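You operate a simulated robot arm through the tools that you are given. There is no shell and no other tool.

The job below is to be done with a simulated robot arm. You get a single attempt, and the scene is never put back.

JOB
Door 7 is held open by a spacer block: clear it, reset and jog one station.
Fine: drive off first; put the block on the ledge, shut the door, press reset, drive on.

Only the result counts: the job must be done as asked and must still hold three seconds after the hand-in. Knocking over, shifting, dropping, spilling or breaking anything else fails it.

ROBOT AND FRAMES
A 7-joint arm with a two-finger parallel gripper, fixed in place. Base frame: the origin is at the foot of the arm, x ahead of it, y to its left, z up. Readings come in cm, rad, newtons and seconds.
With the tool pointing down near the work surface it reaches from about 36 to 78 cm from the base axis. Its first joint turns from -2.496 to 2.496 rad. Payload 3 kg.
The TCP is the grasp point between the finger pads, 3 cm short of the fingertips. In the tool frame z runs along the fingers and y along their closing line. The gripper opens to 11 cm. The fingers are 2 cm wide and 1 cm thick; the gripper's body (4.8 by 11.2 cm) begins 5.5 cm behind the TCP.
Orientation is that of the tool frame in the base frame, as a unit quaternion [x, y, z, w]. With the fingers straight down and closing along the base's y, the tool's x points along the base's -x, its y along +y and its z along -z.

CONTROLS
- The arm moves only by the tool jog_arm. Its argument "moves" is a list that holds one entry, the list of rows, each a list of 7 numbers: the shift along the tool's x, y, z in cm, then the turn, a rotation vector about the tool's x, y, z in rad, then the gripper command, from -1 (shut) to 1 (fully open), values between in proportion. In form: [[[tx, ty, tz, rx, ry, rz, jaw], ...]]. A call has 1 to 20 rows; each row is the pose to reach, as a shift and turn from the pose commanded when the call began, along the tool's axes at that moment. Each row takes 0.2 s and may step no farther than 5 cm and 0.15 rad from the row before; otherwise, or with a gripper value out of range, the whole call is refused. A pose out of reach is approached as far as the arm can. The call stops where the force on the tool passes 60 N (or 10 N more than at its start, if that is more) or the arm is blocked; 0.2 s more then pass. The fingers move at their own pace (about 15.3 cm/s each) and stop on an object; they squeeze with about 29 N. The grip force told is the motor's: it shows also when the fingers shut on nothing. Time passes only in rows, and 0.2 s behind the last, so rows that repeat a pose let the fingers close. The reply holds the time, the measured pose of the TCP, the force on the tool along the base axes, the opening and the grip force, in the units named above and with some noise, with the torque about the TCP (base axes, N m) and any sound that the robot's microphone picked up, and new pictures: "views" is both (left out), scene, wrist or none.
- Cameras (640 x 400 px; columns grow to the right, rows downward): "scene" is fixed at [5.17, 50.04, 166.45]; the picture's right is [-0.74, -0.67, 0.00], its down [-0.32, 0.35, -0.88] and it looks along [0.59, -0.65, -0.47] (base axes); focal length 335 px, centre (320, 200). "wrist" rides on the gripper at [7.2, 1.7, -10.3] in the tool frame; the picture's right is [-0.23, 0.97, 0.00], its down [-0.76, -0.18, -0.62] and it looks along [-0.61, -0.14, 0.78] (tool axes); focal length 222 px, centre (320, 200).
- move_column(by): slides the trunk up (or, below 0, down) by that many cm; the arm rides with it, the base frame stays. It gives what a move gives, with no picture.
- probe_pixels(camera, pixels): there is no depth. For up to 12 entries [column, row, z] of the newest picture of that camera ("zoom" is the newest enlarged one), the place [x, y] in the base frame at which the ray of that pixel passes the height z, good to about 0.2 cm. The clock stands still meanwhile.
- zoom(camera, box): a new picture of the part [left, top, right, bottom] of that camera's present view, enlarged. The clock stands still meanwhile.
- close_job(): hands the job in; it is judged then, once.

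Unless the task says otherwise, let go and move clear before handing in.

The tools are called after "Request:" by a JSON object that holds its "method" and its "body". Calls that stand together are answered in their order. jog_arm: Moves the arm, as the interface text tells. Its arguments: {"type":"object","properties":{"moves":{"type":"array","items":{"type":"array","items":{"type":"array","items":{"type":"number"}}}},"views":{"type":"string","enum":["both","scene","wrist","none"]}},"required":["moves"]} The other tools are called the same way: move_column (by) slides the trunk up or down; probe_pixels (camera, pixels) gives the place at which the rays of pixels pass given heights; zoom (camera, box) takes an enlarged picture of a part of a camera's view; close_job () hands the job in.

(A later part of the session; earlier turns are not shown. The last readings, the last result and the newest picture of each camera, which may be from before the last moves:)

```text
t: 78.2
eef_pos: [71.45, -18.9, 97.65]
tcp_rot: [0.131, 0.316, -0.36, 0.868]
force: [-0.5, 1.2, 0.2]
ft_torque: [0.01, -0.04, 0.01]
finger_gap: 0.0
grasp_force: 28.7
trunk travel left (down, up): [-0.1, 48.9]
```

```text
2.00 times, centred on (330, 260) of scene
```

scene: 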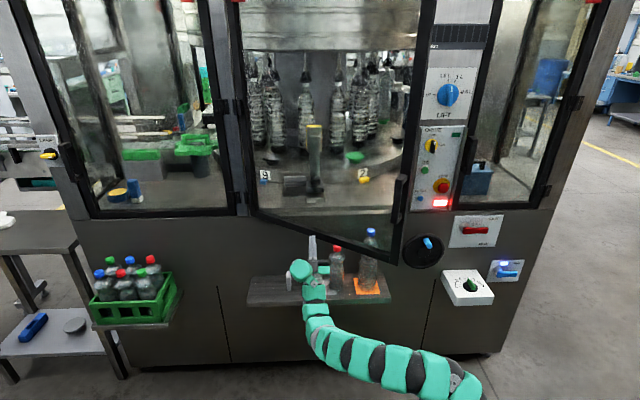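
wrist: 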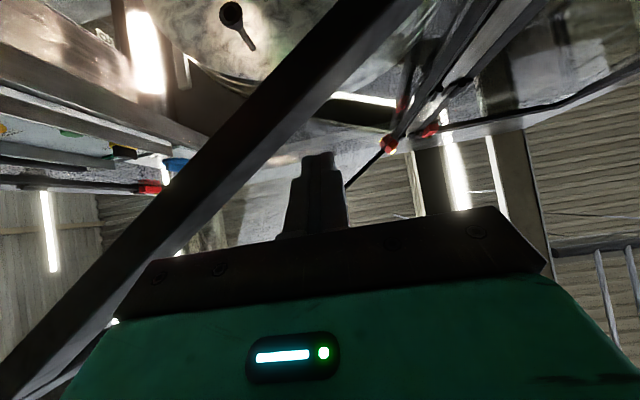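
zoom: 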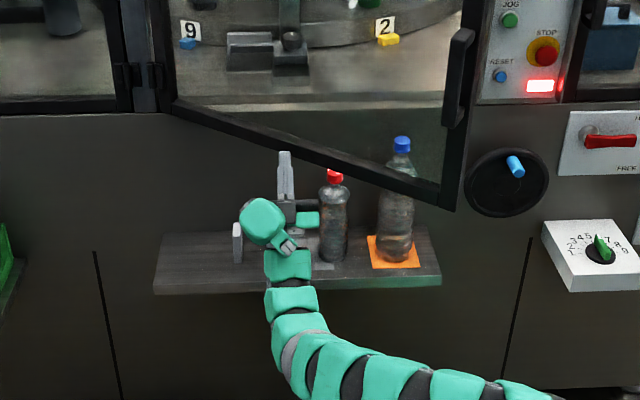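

The door is at about 33° and the ledge items are untouched. The hand at a≈-37 has a clear lane between the small grey block and the red bottle, so I'll push straight toward the machine another 11 cm.

Request:
{"method": "jog_arm", "body": {"moves": [[[0.92, 0.2, 0.77, 0, 0, 0, -1], [1.84, 0.4, 1.54, 0, 0, 0, -1], [2.76, 0.6, 2.31, 0, 0, 0, -1], [3.68, 0.8, 3.09, 0, 0, 0, -1], [4.6, 1.0, 3.86, 0, 0, 0, -1], [5.52, 1.0, 4.63, 0, 0, 0, -1], [6.43, 1.0, 5.4, 0, 0, 0, -1], [7.35, 1.0, 6.17, 0, 0, 0, -1], [8.43, 1.0, 7.07, 0, 0, 0, -1], [8.43, 1.0, 7.07, 0, 0, 0, -1]]], "views": "both"}}

Request:
{"method": "zoom", "body": {"camera": "scene", "box": [180, 160, 480, 360]}}

```text
t: 80.4
eef_pos: [79.88, -25.91, 97.64]
tcp_rot: [0.131, 0.316, -0.361, 0.868]
force: [0.3, 0.4, 0.0]
ft_torque: [0.03, -0.02, -0.01]
finger_gap: 0.01
grasp_force: 28.4
trunk travel left (down, up): [-0.1, 48.9]
```

scene: 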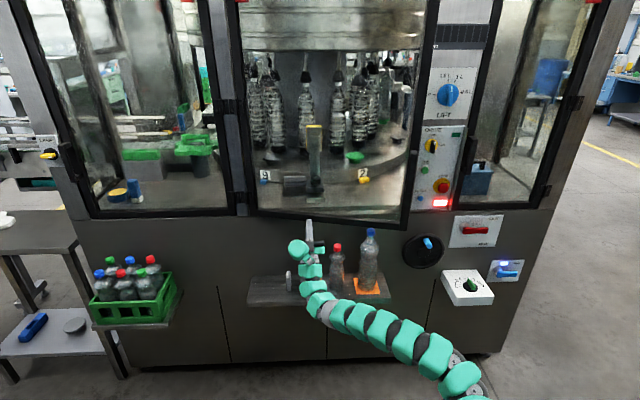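
wrist: 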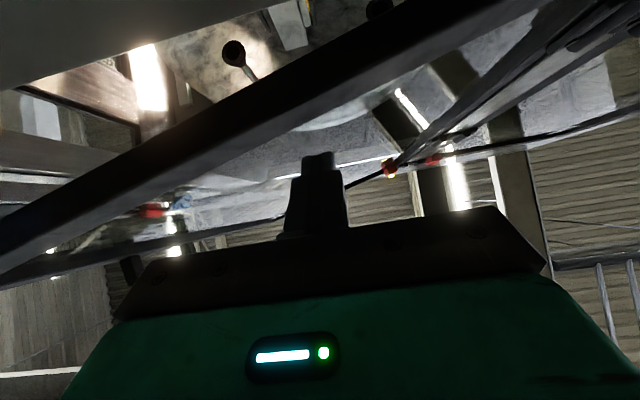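

```text
2.00 times, centred on (330, 260) of scene
```

zoom: 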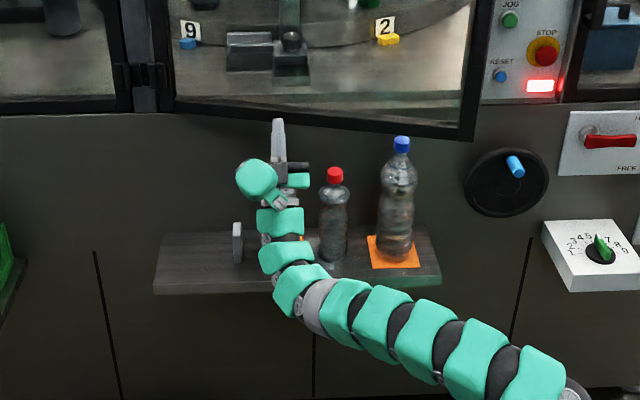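

The door is down to about 12° (free corner at scene (407,229)). Pushing further here would bring the wrist close to the block and red bottle, so I'll retreat and finish on the door's free-edge frame with a level tool.

Request:
{"method": "jog_arm", "body": {"moves": [[[-3.06, 0, -2.57, 0, 0, 0, -1], [-6.1, 0, -5.1, 0, 0, 0, -1], [-9.2, 0, -7.7, 0, 0, 0, -1], [-12.3, 0, -10.3, 0, 0, 0, -1], [-15.3, 0, -12.9, 0, 0, 0, -1], [-15.3, 0, -12.9, 0, 0, 0, -1]]], "views": "none"}}

Request:
{"method": "jog_arm", "body": {"moves": [[[0, 0, 0, 0, 0.1247, 0, -1], [0, 0, 0, 0, 0.2494, 0, -1], [0, 0, 0, 0, 0.3741, 0, -1], [0, 0, 0, 0, 0.4988, 0, -1], [0, 0, 0, 0, 0.6235, 0, -1], [0, 0, 0, 0, 0.7482, 0, -1], [0, 0, 0, 0, 0.873, 0, -1], [0, 0, 0, 0, 0.873, 0, -1]]], "views": "both"}}

```text
t: 81.8
eef_pos: [65.7, -11.78, 97.66]
tcp_rot: [0.132, 0.315, -0.361, 0.868]
force: [-0.4, -0.7, -0.1]
ft_torque: [-0.02, 0.0, 0.01]
finger_gap: 0.0
grasp_force: 29.1
trunk travel left (down, up): [-0.1, 48.9]
```

```text
t: 83.6
eef_pos: [65.64, -11.7, 97.53]
tcp_rot: [0.271, 0.653, -0.271, 0.653]
force: [-0.6, 0.7, -0.6]
ft_torque: [-0.02, 0.0, 0.0]
finger_gap: 0.02
grasp_force: 29.1
trunk travel left (down, up): [-0.1, 48.9]
```

scene: 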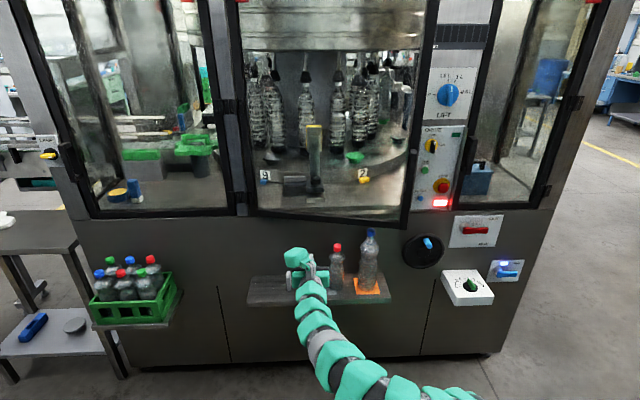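
wrist: 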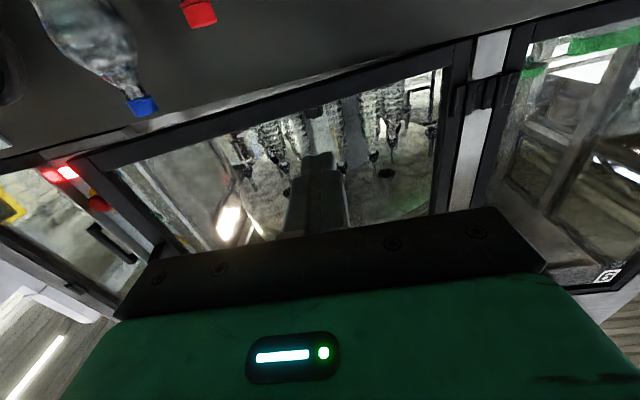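

The tool is level again and clear of the door. I'll raise the trunk 38 cm and move right in front of the free-edge frame, above the handle.

Request:
{"method": "move_column", "body": {"by": 38}}

Request:
{"method": "jog_arm", "body": {"moves": [[[0, -4.4, 0.9, 0, 0, 0, -1], [0, -8.8, 1.8, 0, 0, 0, -1], [0, -13.2, 2.6, 0, 0, 0, -1], [0, -17.5, 3.5, 0, 0, 0, -1], [0, -21.9, 4.4, 0, 0, 0, -1], [0, -26.3, 5.3, 0, 0, 0, -1], [0, -30.7, 6.2, 0, 0, 0, -1], [0, -35, 7, 0, 0, 0, -1], [0, -35, 7, 0, 0, 0, -1]]], "views": "both"}}

Request:
{"method": "zoom", "body": {"camera": "wrist", "box": [160, 0, 480, 240]}}

Request:
{"method": "zoom", "body": {"camera": "scene", "box": [360, 60, 500, 260]}}

```text
t: 87.3
eef_pos: [65.65, -11.9, 135.56]
tcp_rot: [0.271, 0.653, -0.272, 0.652]
force: [0.2, 0.3, -0.5]
ft_torque: [0.01, 0.03, 0.0]
finger_gap: 0.01
grasp_force: 29.1
trunk travel left (down, up): [-38.1, 10.9]
```

```text
t: 89.3
eef_pos: [48.3, -38.5, 136.16]
tcp_rot: [0.281, 0.651, -0.279, 0.648]
force: [-0.2, -0.2, -0.2]
ft_torque: [0.0, 0.02, -0.05]
finger_gap: 0.0
grasp_force: 28.7
out of reach, approached as far as the arm can: row 7, 8, 9
trunk travel left (down, up): [-38.1, 10.9]
```

scene: 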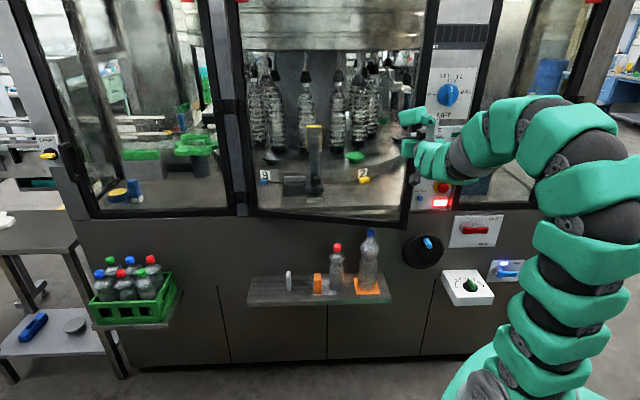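
wrist: 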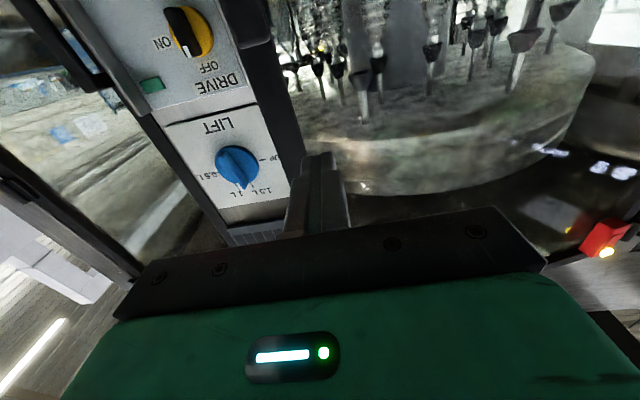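

```text
1.67 times, centred on (320, 120) of wrist
```

zoom: 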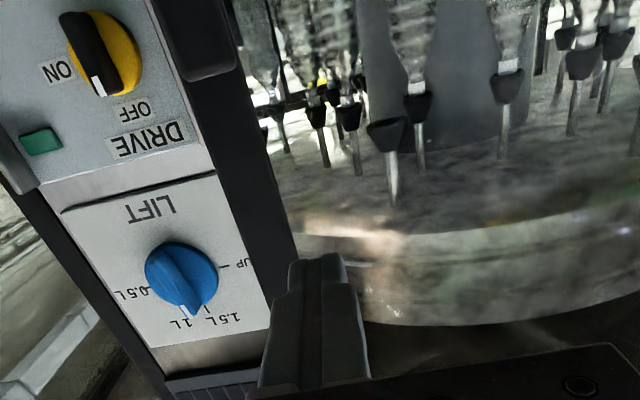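

```text
2.00 times, centred on (430, 160) of scene
```

zoom: 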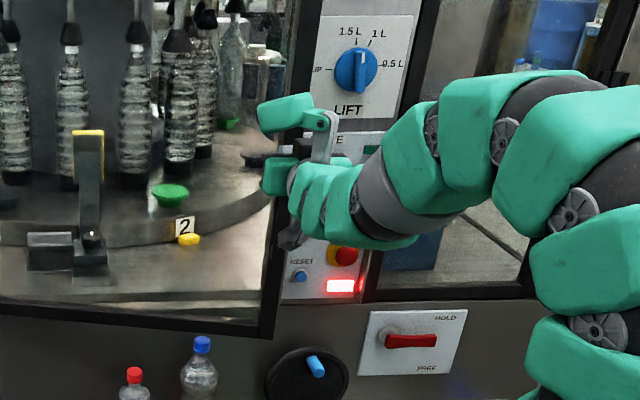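

The DRIVE knob still reads OFF, and the dark free-edge frame runs just right of the fingers in the wrist zoom (230–290). I'll shift right 3.5 cm and forward 6 cm, to just short of the frame.

Request:
{"method": "jog_arm", "body": {"moves": [[[0, -0.9, 1.5, 0, 0, 0, -1], [0, -1.8, 3.0, 0, 0, 0, -1], [0, -2.7, 4.5, 0, 0, 0, -1], [0, -3.5, 6.0, 0, 0, 0, -1], [0, -3.5, 6.0, 0, 0, 0, -1]]], "views": "both"}}

Request:
{"method": "zoom", "body": {"camera": "wrist", "box": [160, 0, 480, 240]}}

Request:
{"method": "zoom", "body": {"camera": "scene", "box": [360, 60, 500, 260]}}

```text
t: 90.5
eef_pos: [52.65, -42.57, 136.74]
tcp_rot: [0.284, 0.65, -0.281, 0.646]
force: [0.1, -0.1, -0.2]
ft_torque: [-0.04, -0.02, -0.01]
finger_gap: 0.0
grasp_force: 29.2
out of reach, approached as far as the arm can: row 1, 2, 3, 4, 5
trunk travel left (down, up): [-38.1, 10.9]
```

scene: 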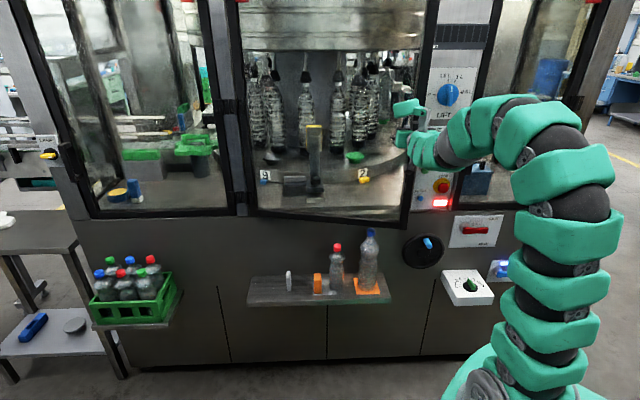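
wrist: 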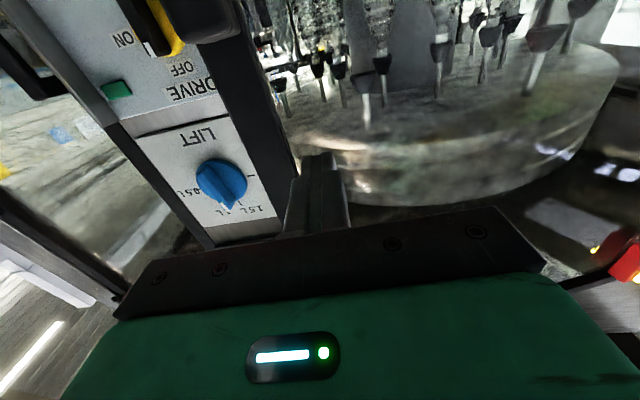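

```text
1.67 times, centred on (320, 120) of wrist
```

zoom: 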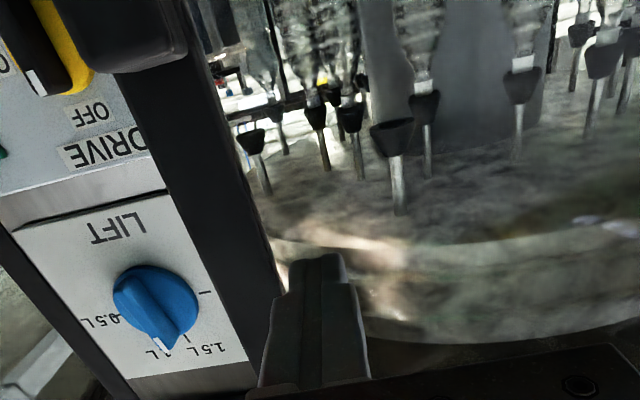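

```text
2.00 times, centred on (430, 160) of scene
```

zoom: 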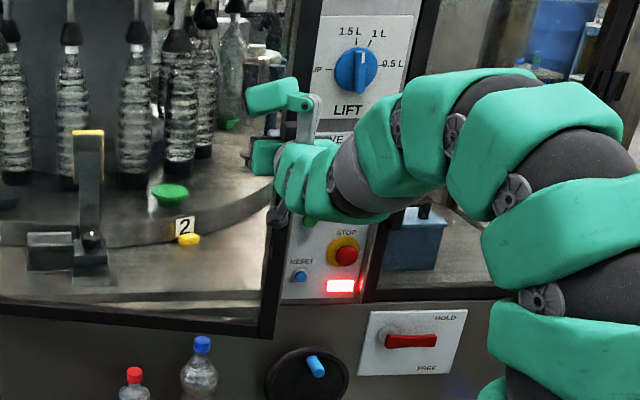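

The arm stuck at a=-7.1 with a small yaw drift, so a joint is at its limit in this posture. I'll let the tool yaw 12° to the right, which the arm seems to want, and see if it frees up.

Request:
{"method": "jog_arm", "body": {"moves": [[[0, 0, -0.5, 0.07, 0, 0, -1], [0, 0, -1.0, 0.14, 0, 0, -1], [0, -0.5, -1.0, 0.2, 0, 0, -1], [0, -1.0, -1.0, 0.2, 0, 0, -1]]], "views": "wrist"}}

```text
t: 91.5
eef_pos: [51.15, -42.58, 136.81]
tcp_rot: [0.335, 0.623, -0.335, 0.623]
force: [0.0, 0.5, -0.5]
ft_torque: [-0.02, 0.04, -0.05]
finger_gap: 0.0
grasp_force: 29.0
trunk travel left (down, up): [-38.1, 10.9]
```

wrist: 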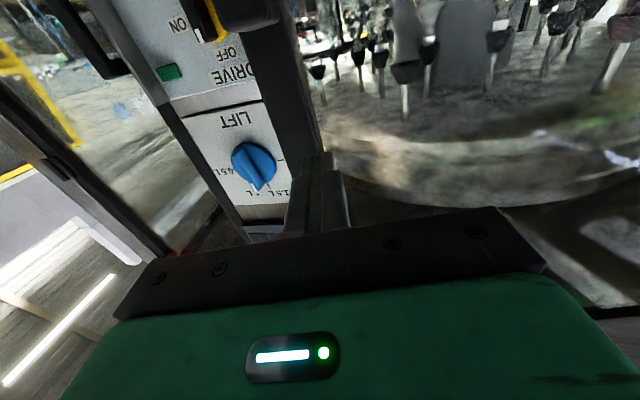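

That freed it (no reach warning; yaw now 11.5° right of straight-in). I'll move to just in front of the frame at a≈-4.

Request:
{"method": "jog_arm", "body": {"moves": [[[0, -0.9, 0.7, 0, 0, 0, -1], [0, -1.8, 1.4, 0, 0, 0, -1], [0, -1.8, 1.4, 0, 0, 0, -1]]], "views": "both"}}

Request:
{"method": "zoom", "body": {"camera": "wrist", "box": [200, 80, 440, 240]}}

Request:
{"method": "zoom", "body": {"camera": "scene", "box": [360, 60, 500, 260]}}

```text
t: 92.3
eef_pos: [50.45, -44.75, 136.66]
tcp_rot: [0.335, 0.622, -0.335, 0.623]
force: [0.1, 0.3, 0.2]
ft_torque: [0.0, 0.01, -0.03]
finger_gap: 0.03
grasp_force: 29.0
trunk travel left (down, up): [-38.1, 10.9]
```

scene: 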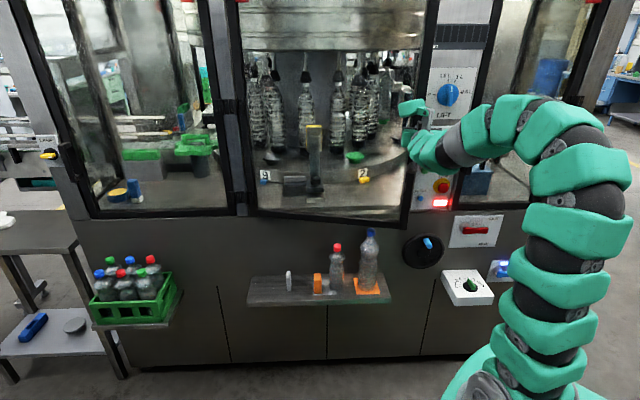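
wrist: 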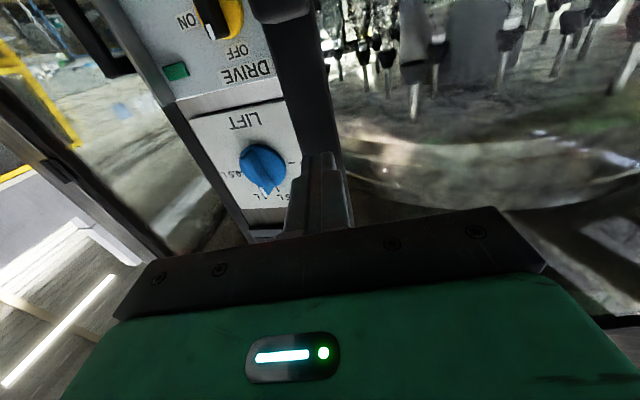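

```text
2.50 times, centred on (320, 160) of wrist
```

zoom: 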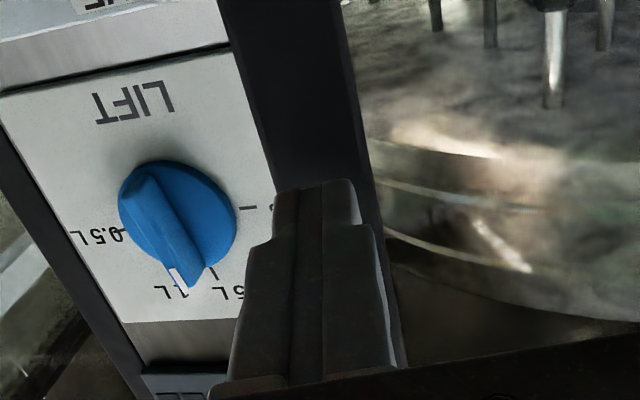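

```text
2.00 times, centred on (430, 160) of scene
```

zoom: 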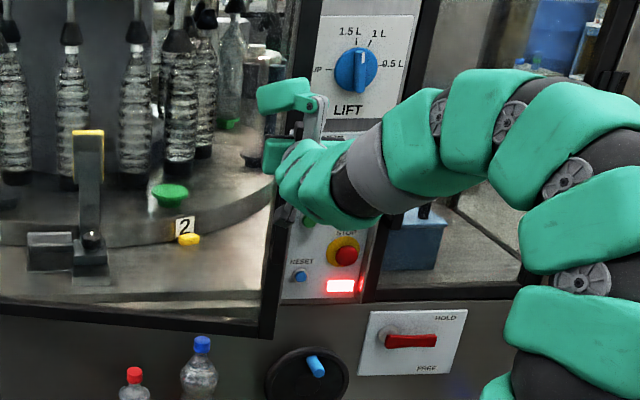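

The closed fingertips sit squarely in front of the dark frame (wrist zoom 275–360 vs frame 265–370). I'll push it in 12 cm along its path.

Request:
{"method": "jog_arm", "body": {"moves": [[[0, 0.12, 1.2, 0, 0, 0, -1], [0, 0.24, 2.4, 0, 0, 0, -1], [0, 0.37, 3.6, 0, 0, 0, -1], [0, 0.49, 4.8, 0, 0, 0, -1], [0, 0.61, 6.0, 0, 0, 0, -1], [0, 0.73, 7.2, 0, 0, 0, -1], [0, 0.85, 8.4, 0, 0, 0, -1], [0, 0.98, 9.6, 0, 0, 0, -1], [0, 1.1, 10.8, 0, 0, 0, -1], [0, 1.22, 12.0, 0, 0, 0, -1], [0, 1.22, 12.0, 0, 0, 0, -1]]], "views": "both"}}

Request:
{"method": "zoom", "body": {"camera": "wrist", "box": [200, 80, 440, 240]}}

Request:
{"method": "zoom", "body": {"camera": "scene", "box": [360, 60, 500, 260]}}

```text
t: 94.7
eef_pos: [58.15, -54.01, 136.67]
tcp_rot: [0.334, 0.623, -0.335, 0.622]
force: [-0.1, 0.5, 0.3]
ft_torque: [0.0, 0.01, 0.01]
finger_gap: 0.01
grasp_force: 28.9
trunk travel left (down, up): [-38.1, 10.9]
```

scene: 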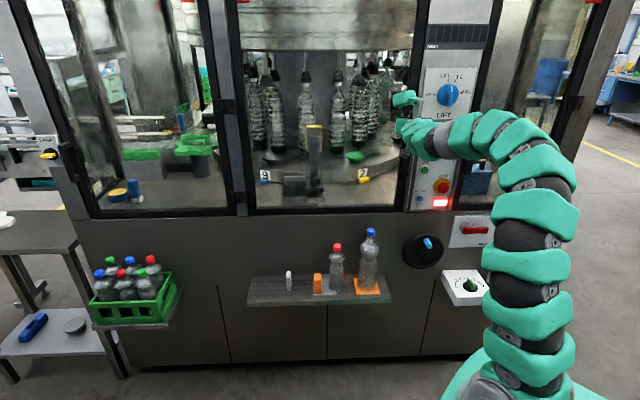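
wrist: 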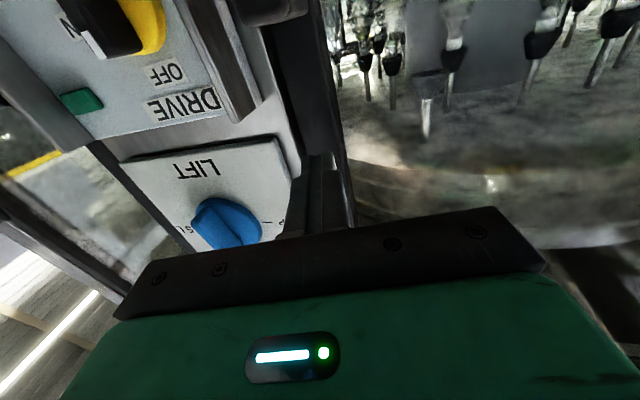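

```text
2.50 times, centred on (320, 160) of wrist
```

zoom: 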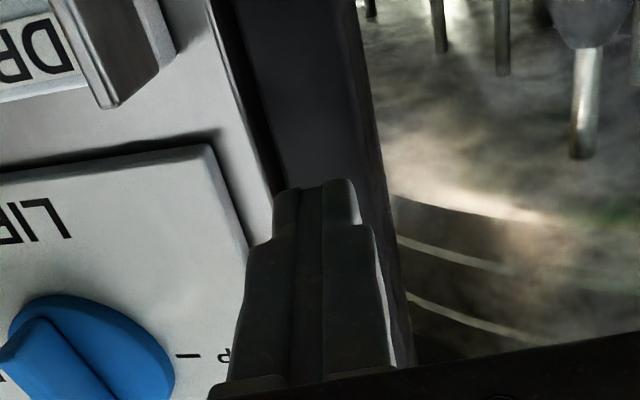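

```text
2.00 times, centred on (430, 160) of scene
```

zoom: 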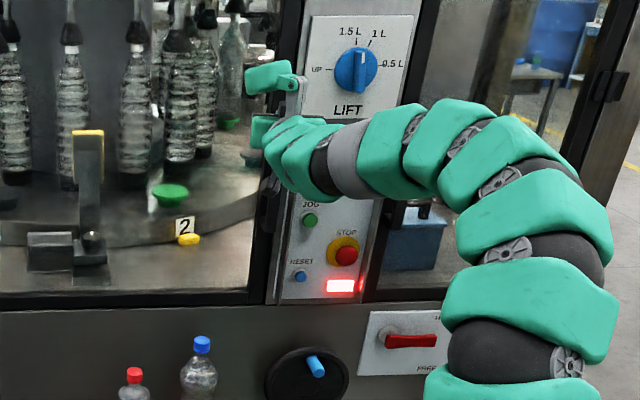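

The door looks almost flush (its bottom edge is level in the scene zoom, row ~300) but there's still no push-back force. I'll press on in small steps until it seats.

Request:
{"method": "jog_arm", "body": {"moves": [[[0, 0.05, 0.4, 0, 0, 0, -1], [0, 0.1, 0.8, 0, 0, 0, -1], [0, 0.15, 1.2, 0, 0, 0, -1], [0, 0.2, 1.6, 0, 0, 0, -1], [0, 0.25, 2.0, 0, 0, 0, -1], [0, 0.3, 2.4, 0, 0, 0, -1], [0, 0.3, 2.4, 0, 0, 0, -1]]], "views": "both"}}

Request:
{"method": "zoom", "body": {"camera": "wrist", "box": [200, 80, 440, 240]}}

Request:
{"method": "zoom", "body": {"camera": "scene", "box": [220, 80, 480, 260]}}

```text
t: 96.3
eef_pos: [59.75, -55.88, 136.79]
tcp_rot: [0.334, 0.623, -0.335, 0.622]
force: [-0.2, -0.3, -0.5]
ft_torque: [0.0, 0.02, 0.01]
finger_gap: 0.0
grasp_force: 29.4
trunk travel left (down, up): [-38.1, 10.9]
```

scene: 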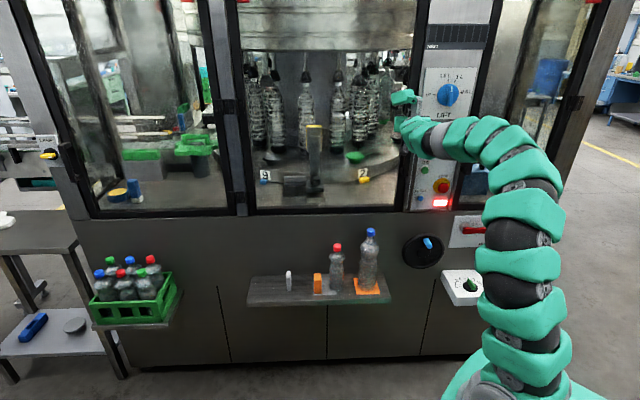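
wrist: 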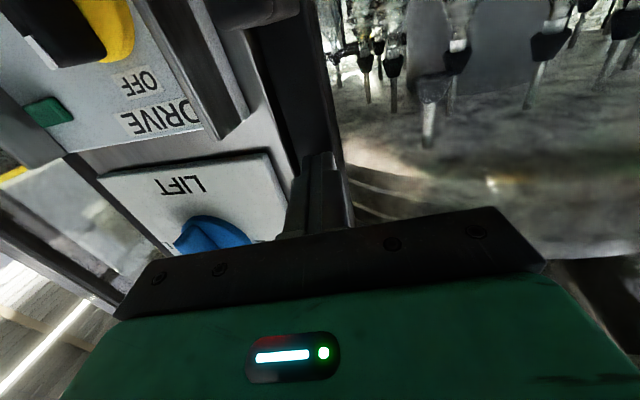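

```text
2.50 times, centred on (320, 160) of wrist
```

zoom: 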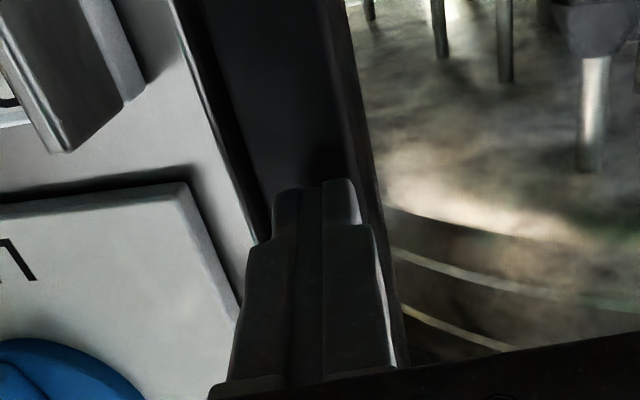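

```text
2.22 times, centred on (350, 170) of scene
```

zoom: 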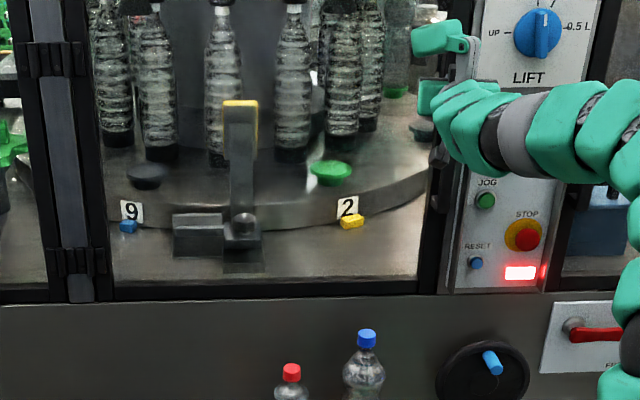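

The door's bottom rail now lines up with the left door's, but still no contact force. I'll press a little further in fine steps.

Request:
{"method": "jog_arm", "body": {"moves": [[[0, 0.03, 0.3, 0, 0, 0, -1], [0, 0.06, 0.6, 0, 0, 0, -1], [0, 0.09, 0.9, 0, 0, 0, -1], [0, 0.12, 1.2, 0, 0, 0, -1]]], "views": "wrist"}}

Request:
{"method": "zoom", "body": {"camera": "wrist", "box": [240, 80, 400, 200]}}

```text
t: 97.2
eef_pos: [60.04, -56.36, 136.71]
tcp_rot: [0.336, 0.624, -0.331, 0.623]
force: [-34.6, 33.8, -11.3]
ft_torque: [0.18, 0.21, 0.15]
finger_gap: 0.0
grasp_force: 29.7
trunk travel left (down, up): [-38.1, 10.9]
stopped in row 4: the force on the tool passed its limit at 67 N (the readings are from after the stop); the commanded pose is now the measured one
```

wrist: 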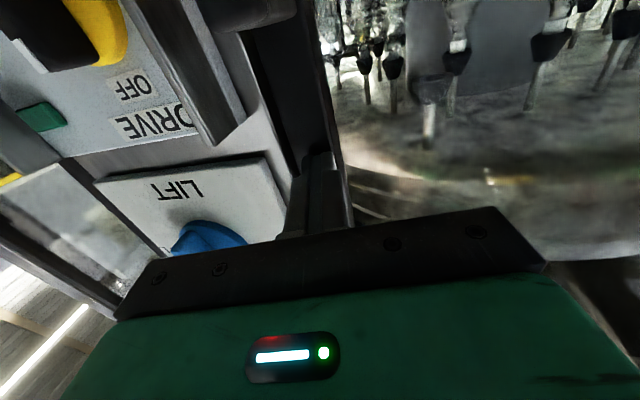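

```text
3.33 times, centred on (320, 140) of wrist
```

zoom: 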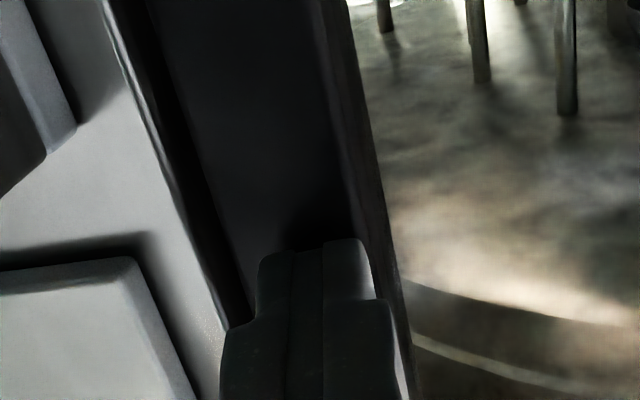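

The push met a firm stop at 67 N, so the door is seated. I'll back away and check that it stays shut.

Request:
{"method": "jog_arm", "body": {"moves": [[[0, 0, -0.5, 0, 0, 0, -1], [0, 0, -1.5, 0, 0, 0, -1], [0, 0, -4, 0, 0, 0, -1], [0, 0, -7, 0, 0, 0, -1], [0, 0, -10, 0, 0, 0, -1], [0, 0, -13, 0, 0, 0, -1], [0, 0, -13, 0, 0, 0, -1]]], "views": "both"}}

Request:
{"method": "zoom", "body": {"camera": "scene", "box": [220, 80, 480, 260]}}

Request:
{"method": "zoom", "body": {"camera": "scene", "box": [380, 130, 480, 220]}}

Request:
{"method": "zoom", "body": {"camera": "wrist", "box": [100, 0, 420, 200]}}

```text
t: 98.8
eef_pos: [53.21, -45.7, 136.53]
tcp_rot: [0.337, 0.625, -0.333, 0.621]
force: [0.5, -0.8, -0.1]
ft_torque: [0.0, 0.01, 0.02]
finger_gap: 0.0
grasp_force: 29.1
trunk travel left (down, up): [-38.1, 10.9]
```

scene: 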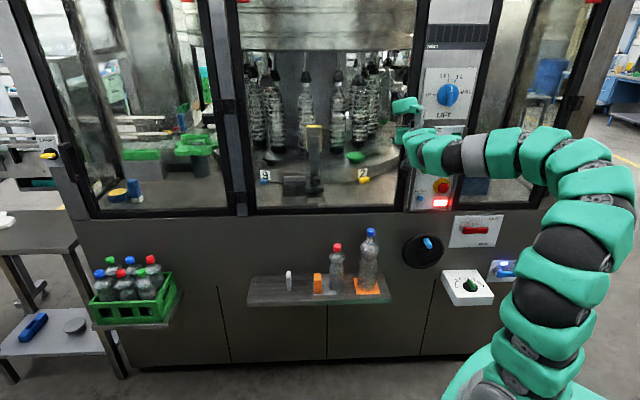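
wrist: 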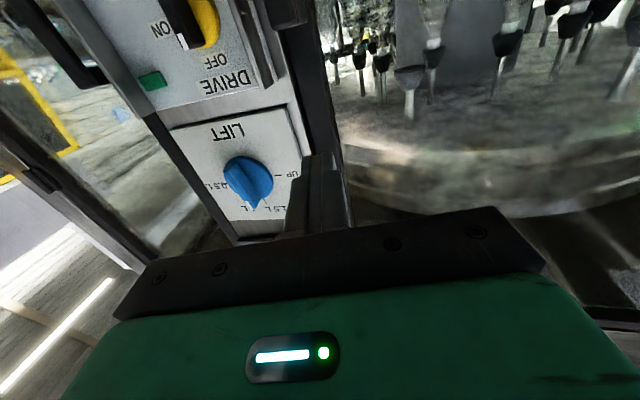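

```text
2.22 times, centred on (350, 170) of scene
```

zoom: 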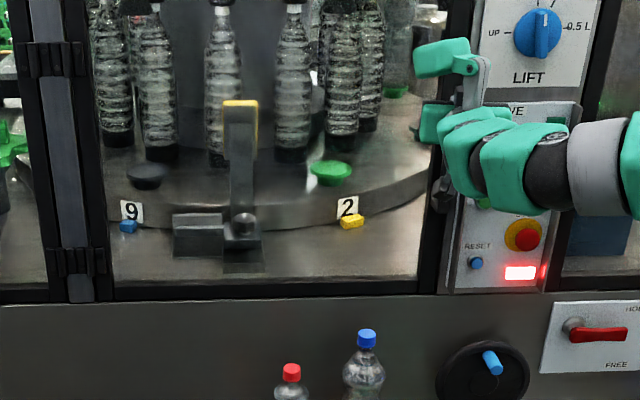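

```text
4.44 times, centred on (430, 175) of scene
```

zoom: 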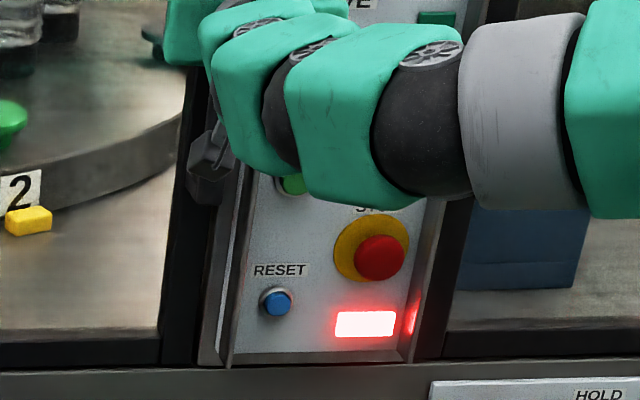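

```text
2.00 times, centred on (260, 100) of wrist
```

zoom: 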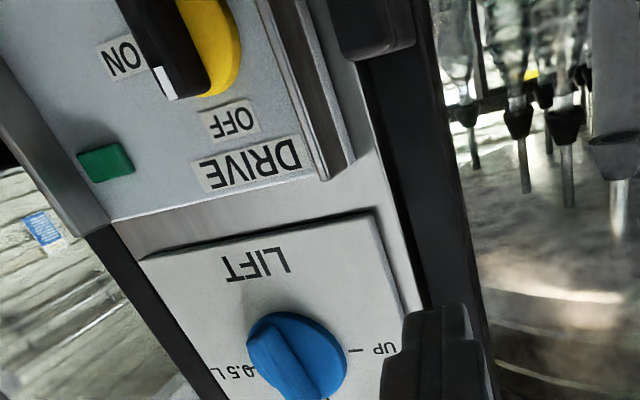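

The door stays shut after I backed off; the panel light is still red awaiting RESET. I'll move right in front of the panel and try to straighten the tool's yaw back to straight-in.

Request:
{"method": "jog_arm", "body": {"moves": [[[0, -2.5, -1.8, 0, 0, 0, -1], [0, -5.0, -3.6, 0, 0, 0, -1], [0, -7.5, -5.4, 0, 0, 0, -1], [0, -10.0, -5.4, 0, 0, 0, -1], [0, -12.6, -5.4, 0, 0, 0, -1], [0, -12.6, -5.4, -0.07, 0, 0, -1], [0, -12.6, -5.4, -0.14, 0, 0, -1], [0, -12.6, -5.4, -0.2, 0, 0, -1], [0, -12.6, -5.4, -0.2, 0, 0, -1]]], "views": "both"}}

```text
t: 100.8
eef_pos: [39.96, -48.16, 140.4]
tcp_rot: [0.276, 0.664, -0.264, 0.643]
force: [0.5, 0.7, -0.1]
ft_torque: [0.02, 0.03, 0.0]
finger_gap: 0.0
grasp_force: 28.9
out of reach, approached as far as the arm can: row 5, 6, 7, 8, 9
trunk travel left (down, up): [-38.1, 10.9]
```

scene: 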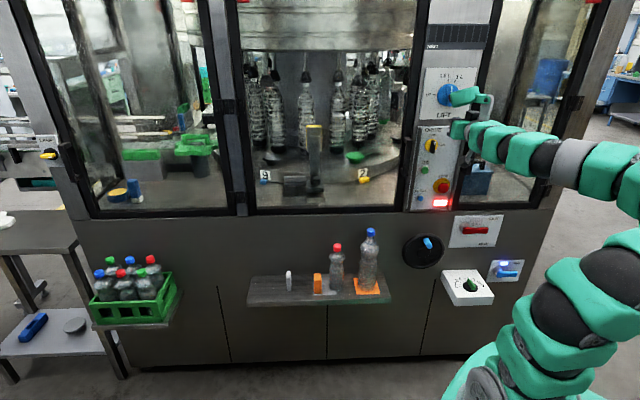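
wrist: 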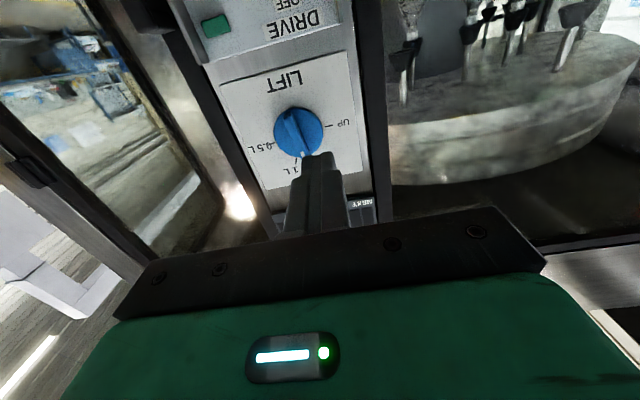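

Now at a=5.8, d=62.3 with yaw about straight and only a small pitch error. I'll lower the trunk 34 cm and then correct the pitch and height in front of RESET.

Request:
{"method": "move_column", "body": {"by": -34}}

Request:
{"method": "jog_arm", "body": {"moves": [[[0.5, -0.05, 1.5, 0, -0.017, 0, -1], [1.0, -0.1, 3.0, 0, -0.034, 0, -1], [1.5, -0.15, 4.5, 0, -0.034, 0, -1], [1.8, -0.15, 6.0, 0, -0.034, 0, -1], [1.8, -0.15, 6.0, 0, -0.034, 0, -1]]], "views": "both"}}

Request:
{"method": "zoom", "body": {"camera": "wrist", "box": [180, 0, 420, 180]}}

Request:
{"method": "zoom", "body": {"camera": "scene", "box": [400, 110, 500, 220]}}

```text
t: 104.2
eef_pos: [40.02, -48.2, 106.48]
tcp_rot: [0.277, 0.665, -0.264, 0.641]
force: [-0.6, 0.2, 0.3]
ft_torque: [0.0, -0.01, 0.01]
finger_gap: 0.01
grasp_force: 29.3
trunk travel left (down, up): [-4.1, 44.9]
```

```text
t: 105.3
eef_pos: [44.19, -52.45, 107.0]
tcp_rot: [0.276, 0.66, -0.267, 0.645]
force: [-0.9, -0.2, 0.0]
ft_torque: [0.0, 0.0, 0.0]
finger_gap: 0.0
grasp_force: 29.3
out of reach, approached as far as the arm can: row 1, 2, 3, 4, 5
trunk travel left (down, up): [-4.1, 44.9]
```

scene: 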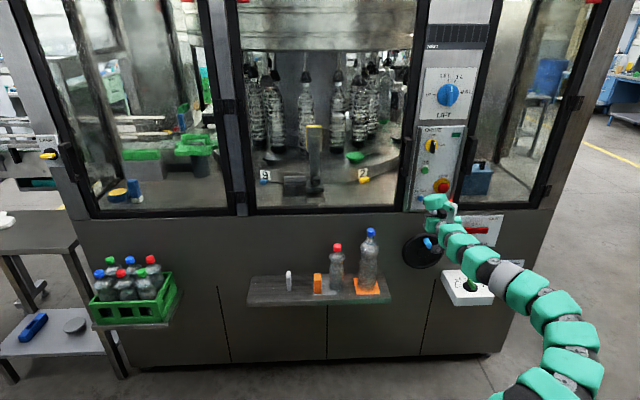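
wrist: 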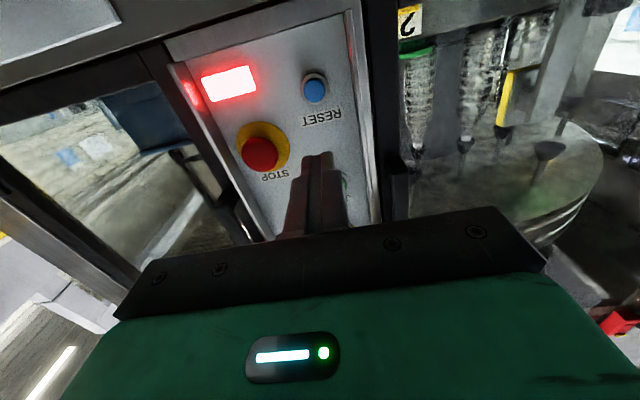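

```text
2.22 times, centred on (300, 90) of wrist
```

zoom: 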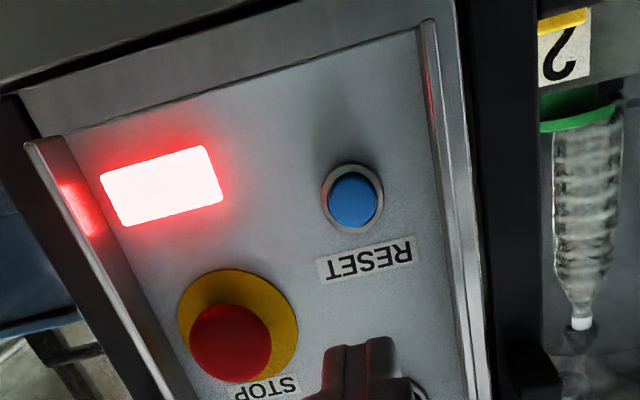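

```text
3.64 times, centred on (450, 165) of scene
```

zoom: 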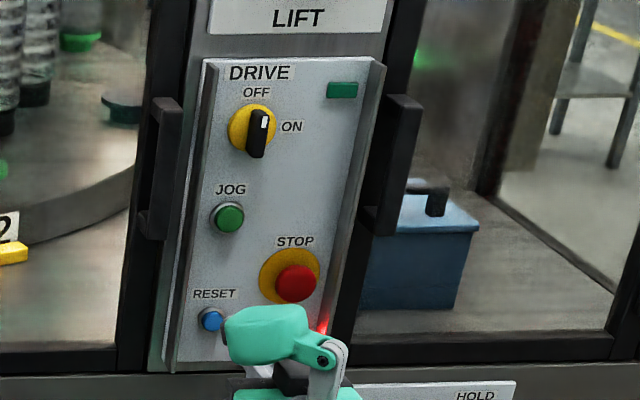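

RESET triangulates again to a≈5.9, z≈104.7 in line with the fingers (wrist zoom 353,200). The arm won't go lower by itself here, so I'll drop the trunk 2.3 cm.

Request:
{"method": "move_column", "body": {"by": -2.3}}

Request:
{"method": "jog_arm", "body": {"moves": [[[0, 0, 2, 0, 0, 0, -1], [0, 0, 4, 0, 0, 0, -1], [0, 0, 6, 0, 0, 0, -1], [0, 0, 8, 0, 0, 0, -1], [0, 0, 10, 0, 0, 0, -1], [0, 0, 10, 0, 0, 0, -1]]], "views": "both"}}

Request:
{"method": "zoom", "body": {"camera": "wrist", "box": [180, 40, 420, 220]}}

Request:
{"method": "zoom", "body": {"camera": "scene", "box": [400, 110, 500, 220]}}

```text
t: 106.0
eef_pos: [44.2, -52.5, 104.58]
tcp_rot: [0.275, 0.66, -0.267, 0.646]
force: [0.0, 0.2, 0.3]
ft_torque: [0.03, -0.02, 0.0]
finger_gap: 0.0
grasp_force: 29.1
trunk travel left (down, up): [-1.8, 47.2]
```

```text
t: 107.4
eef_pos: [51.27, -59.67, 104.42]
tcp_rot: [0.275, 0.661, -0.266, 0.645]
force: [0.1, -0.3, 0.2]
ft_torque: [-0.01, 0.02, 0.01]
finger_gap: 0.0
grasp_force: 29.0
trunk travel left (down, up): [-1.8, 47.2]
```

scene: 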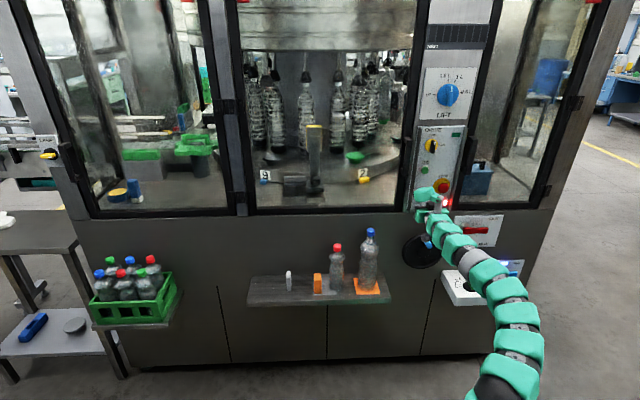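
wrist: 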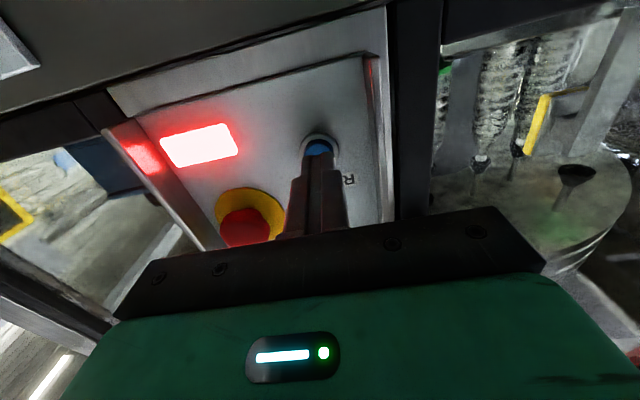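

```text
2.22 times, centred on (300, 130) of wrist
```

zoom: 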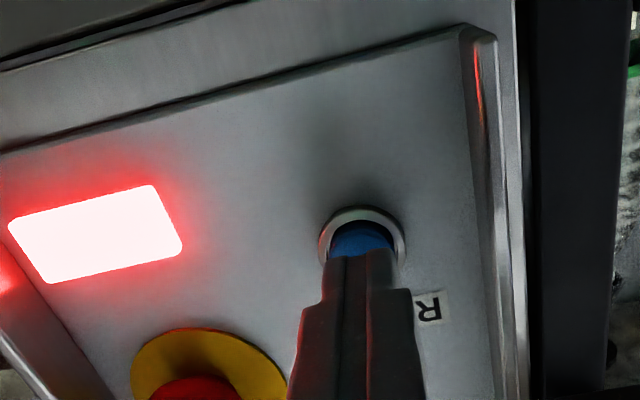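

```text
3.64 times, centred on (450, 165) of scene
```

zoom: 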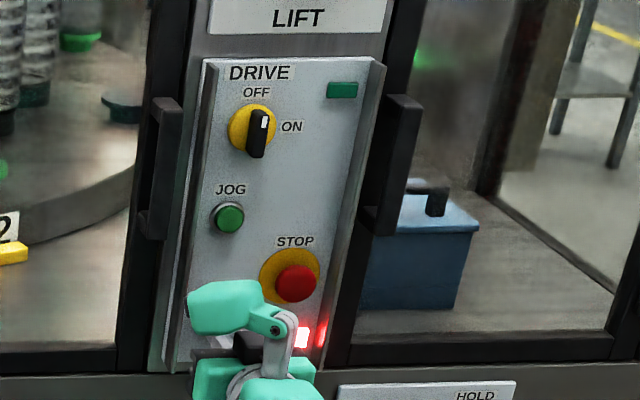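

Lined up on the blue RESET cap (wrist zoom 360,240), tips about 1.5 cm away. I'll press in small steps.

Request:
{"method": "jog_arm", "body": {"moves": [[[0, 0, 0.4, 0, 0, 0, -1], [0, 0, 0.8, 0, 0, 0, -1], [0, 0, 1.2, 0, 0, 0, -1], [0, 0, 1.5, 0, 0, 0, -1], [0, 0, 1.8, 0, 0, 0, -1]]], "views": "wrist"}}

Request:
{"method": "zoom", "body": {"camera": "wrist", "box": [180, 40, 420, 220]}}

```text
t: 108.6
eef_pos: [52.52, -60.78, 104.33]
tcp_rot: [0.275, 0.66, -0.266, 0.646]
force: [-13.3, 14.1, -5.9]
ft_torque: [0.06, 0.05, 0.03]
finger_gap: 0.0
grasp_force: 29.0
trunk travel left (down, up): [-1.8, 47.2]
heard: click
```

wrist: 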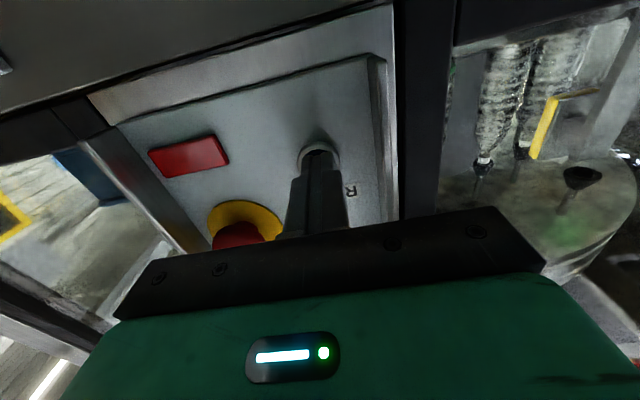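

```text
2.22 times, centred on (300, 130) of wrist
```

zoom: 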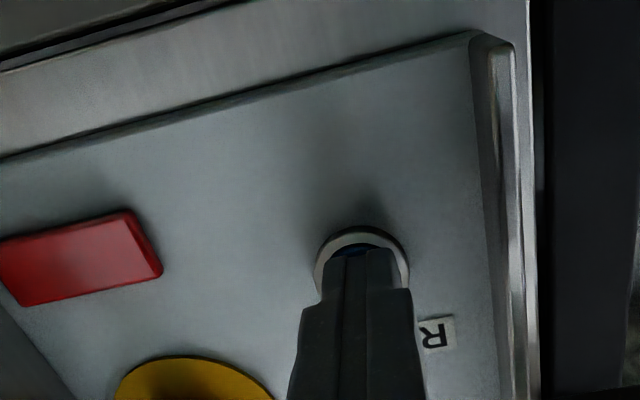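

A click was heard and the red light went out (wrist 190,155), so the reset took. I'll back off and confirm it stays off.

Request:
{"method": "jog_arm", "body": {"moves": [[[0, 0, -1, 0, 0, 0, -1], [0, 0, -3, 0, 0, 0, -1], [0, 0, -7, 0, 0, 0, -1], [0, 0, -11, 0, 0, 0, -1], [0, 0, -14, 0, 0, 0, -1], [0, 0, -14, 0, 0, 0, -1]]], "views": "both"}}

Request:
{"method": "zoom", "body": {"camera": "wrist", "box": [180, 0, 420, 180]}}

Request:
{"method": "zoom", "body": {"camera": "scene", "box": [400, 110, 500, 220]}}

Request:
{"method": "zoom", "body": {"camera": "scene", "box": [220, 80, 480, 310]}}

```text
t: 110.0
eef_pos: [42.73, -51.01, 104.77]
tcp_rot: [0.276, 0.661, -0.266, 0.645]
force: [0.3, 0.0, 0.7]
ft_torque: [-0.03, 0.02, 0.0]
finger_gap: 0.03
grasp_force: 28.3
trunk travel left (down, up): [-1.8, 47.2]
```

scene: 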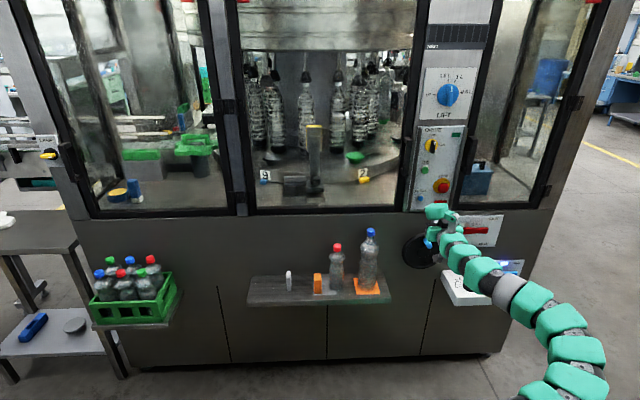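
wrist: 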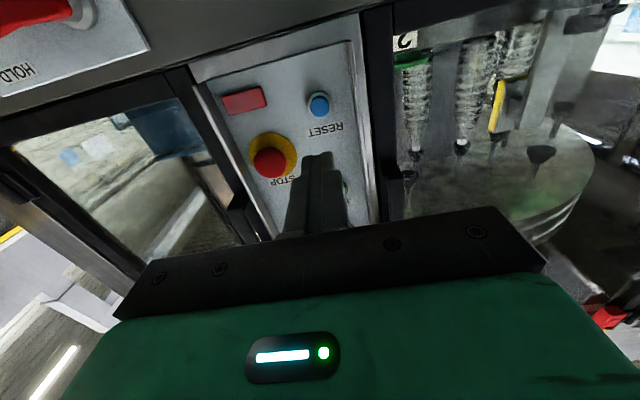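

```text
2.22 times, centred on (300, 90) of wrist
```

zoom: 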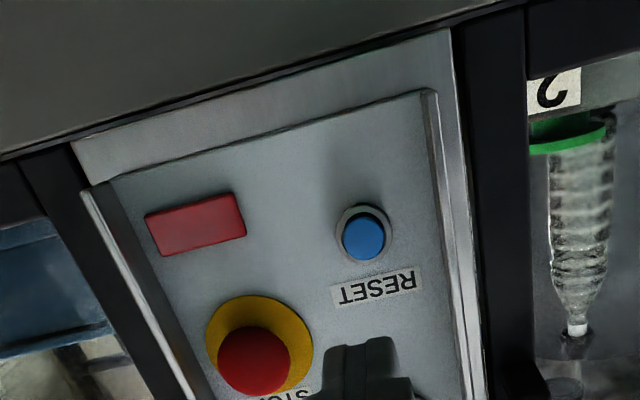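

```text
3.64 times, centred on (450, 165) of scene
```

zoom: 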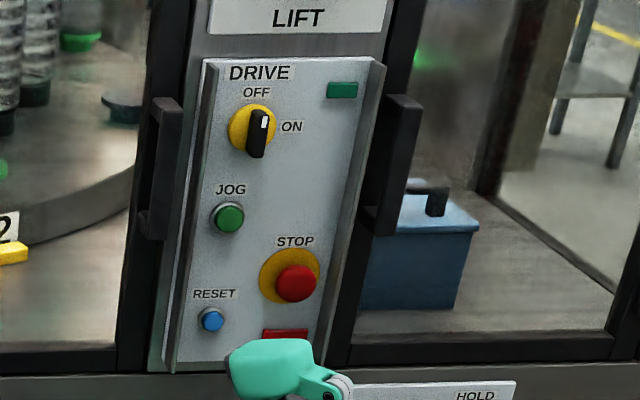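

```text
1.74 times, centred on (350, 195) of scene
```

zoom: 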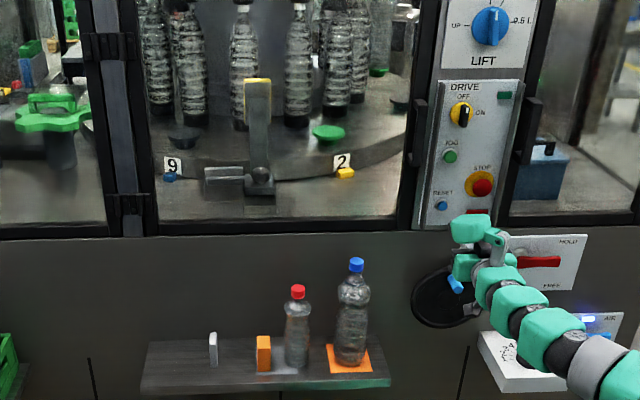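

The red lamp stays off and everything else is unchanged. Next I'll raise the trunk to DRIVE height and test, away from the panel, whether the tool can roll 90° and back in this arm posture.

Request:
{"method": "move_column", "body": {"by": 21.4}}

Request:
{"method": "jog_arm", "body": {"moves": [[[0, -0.6, 0, 0, 0, 0, -0.4], [0, -1.15, 0, 0, 0, 0, -0.4], [0, -1.15, 0, 0, 0, 0.13, -0.4], [0, -1.15, 0, 0, 0, 0.26, -0.4], [0, -1.15, 0, 0, 0, 0.39, -0.4], [0, -1.15, 0, 0, 0, 0.52, -0.4], [0, -1.15, 0, 0, 0, 0.65, -0.4], [0, -1.15, 0, 0, 0, 0.78, -0.4], [0, -1.15, 0, 0, 0, 0.91, -0.4], [0, -1.15, 0, 0, 0, 1.04, -0.4], [0, -1.15, 0, 0, 0, 1.17, -0.4], [0, -1.15, 0, 0, 0, 1.3, -0.4], [0, -1.15, 0, 0, 0, 1.44, -0.4], [0, -1.15, 0, 0, 0, 1.57, -0.4], [0, -1.15, 0, 0, 0, 1.57, -0.4]]], "views": "both"}}

```text
t: 112.3
eef_pos: [42.83, -50.98, 126.08]
tcp_rot: [0.276, 0.661, -0.266, 0.645]
force: [-0.1, -0.3, -0.3]
ft_torque: [-0.03, -0.02, 0.01]
finger_gap: 0.0
grasp_force: 28.9
trunk travel left (down, up): [-23.2, 25.8]
```

```text
t: 115.5
eef_pos: [41.97, -51.95, 126.18]
tcp_rot: [0.636, 0.33, 0.21, 0.665]
force: [-0.7, 0.3, 0.3]
ft_torque: [0.02, 0.0, 0.01]
finger_gap: 3.31
grasp_force: 0.1
out of reach, approached as far as the arm can: row 14, 15
trunk travel left (down, up): [-23.2, 25.8]
```

scene: 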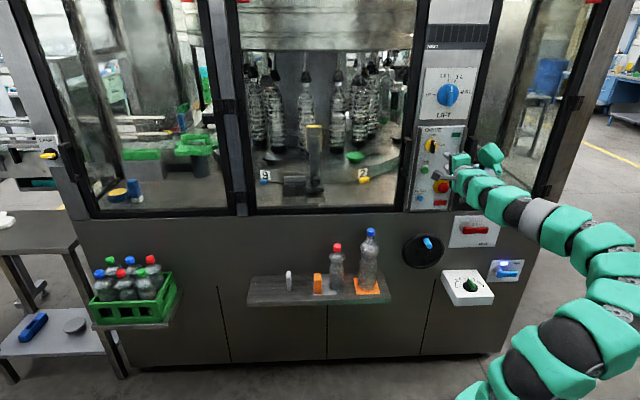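
wrist: 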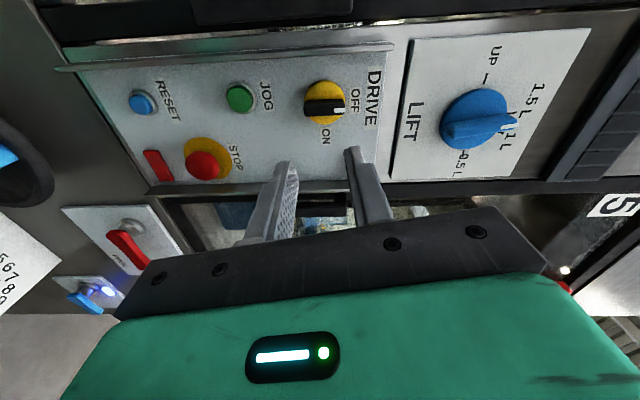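

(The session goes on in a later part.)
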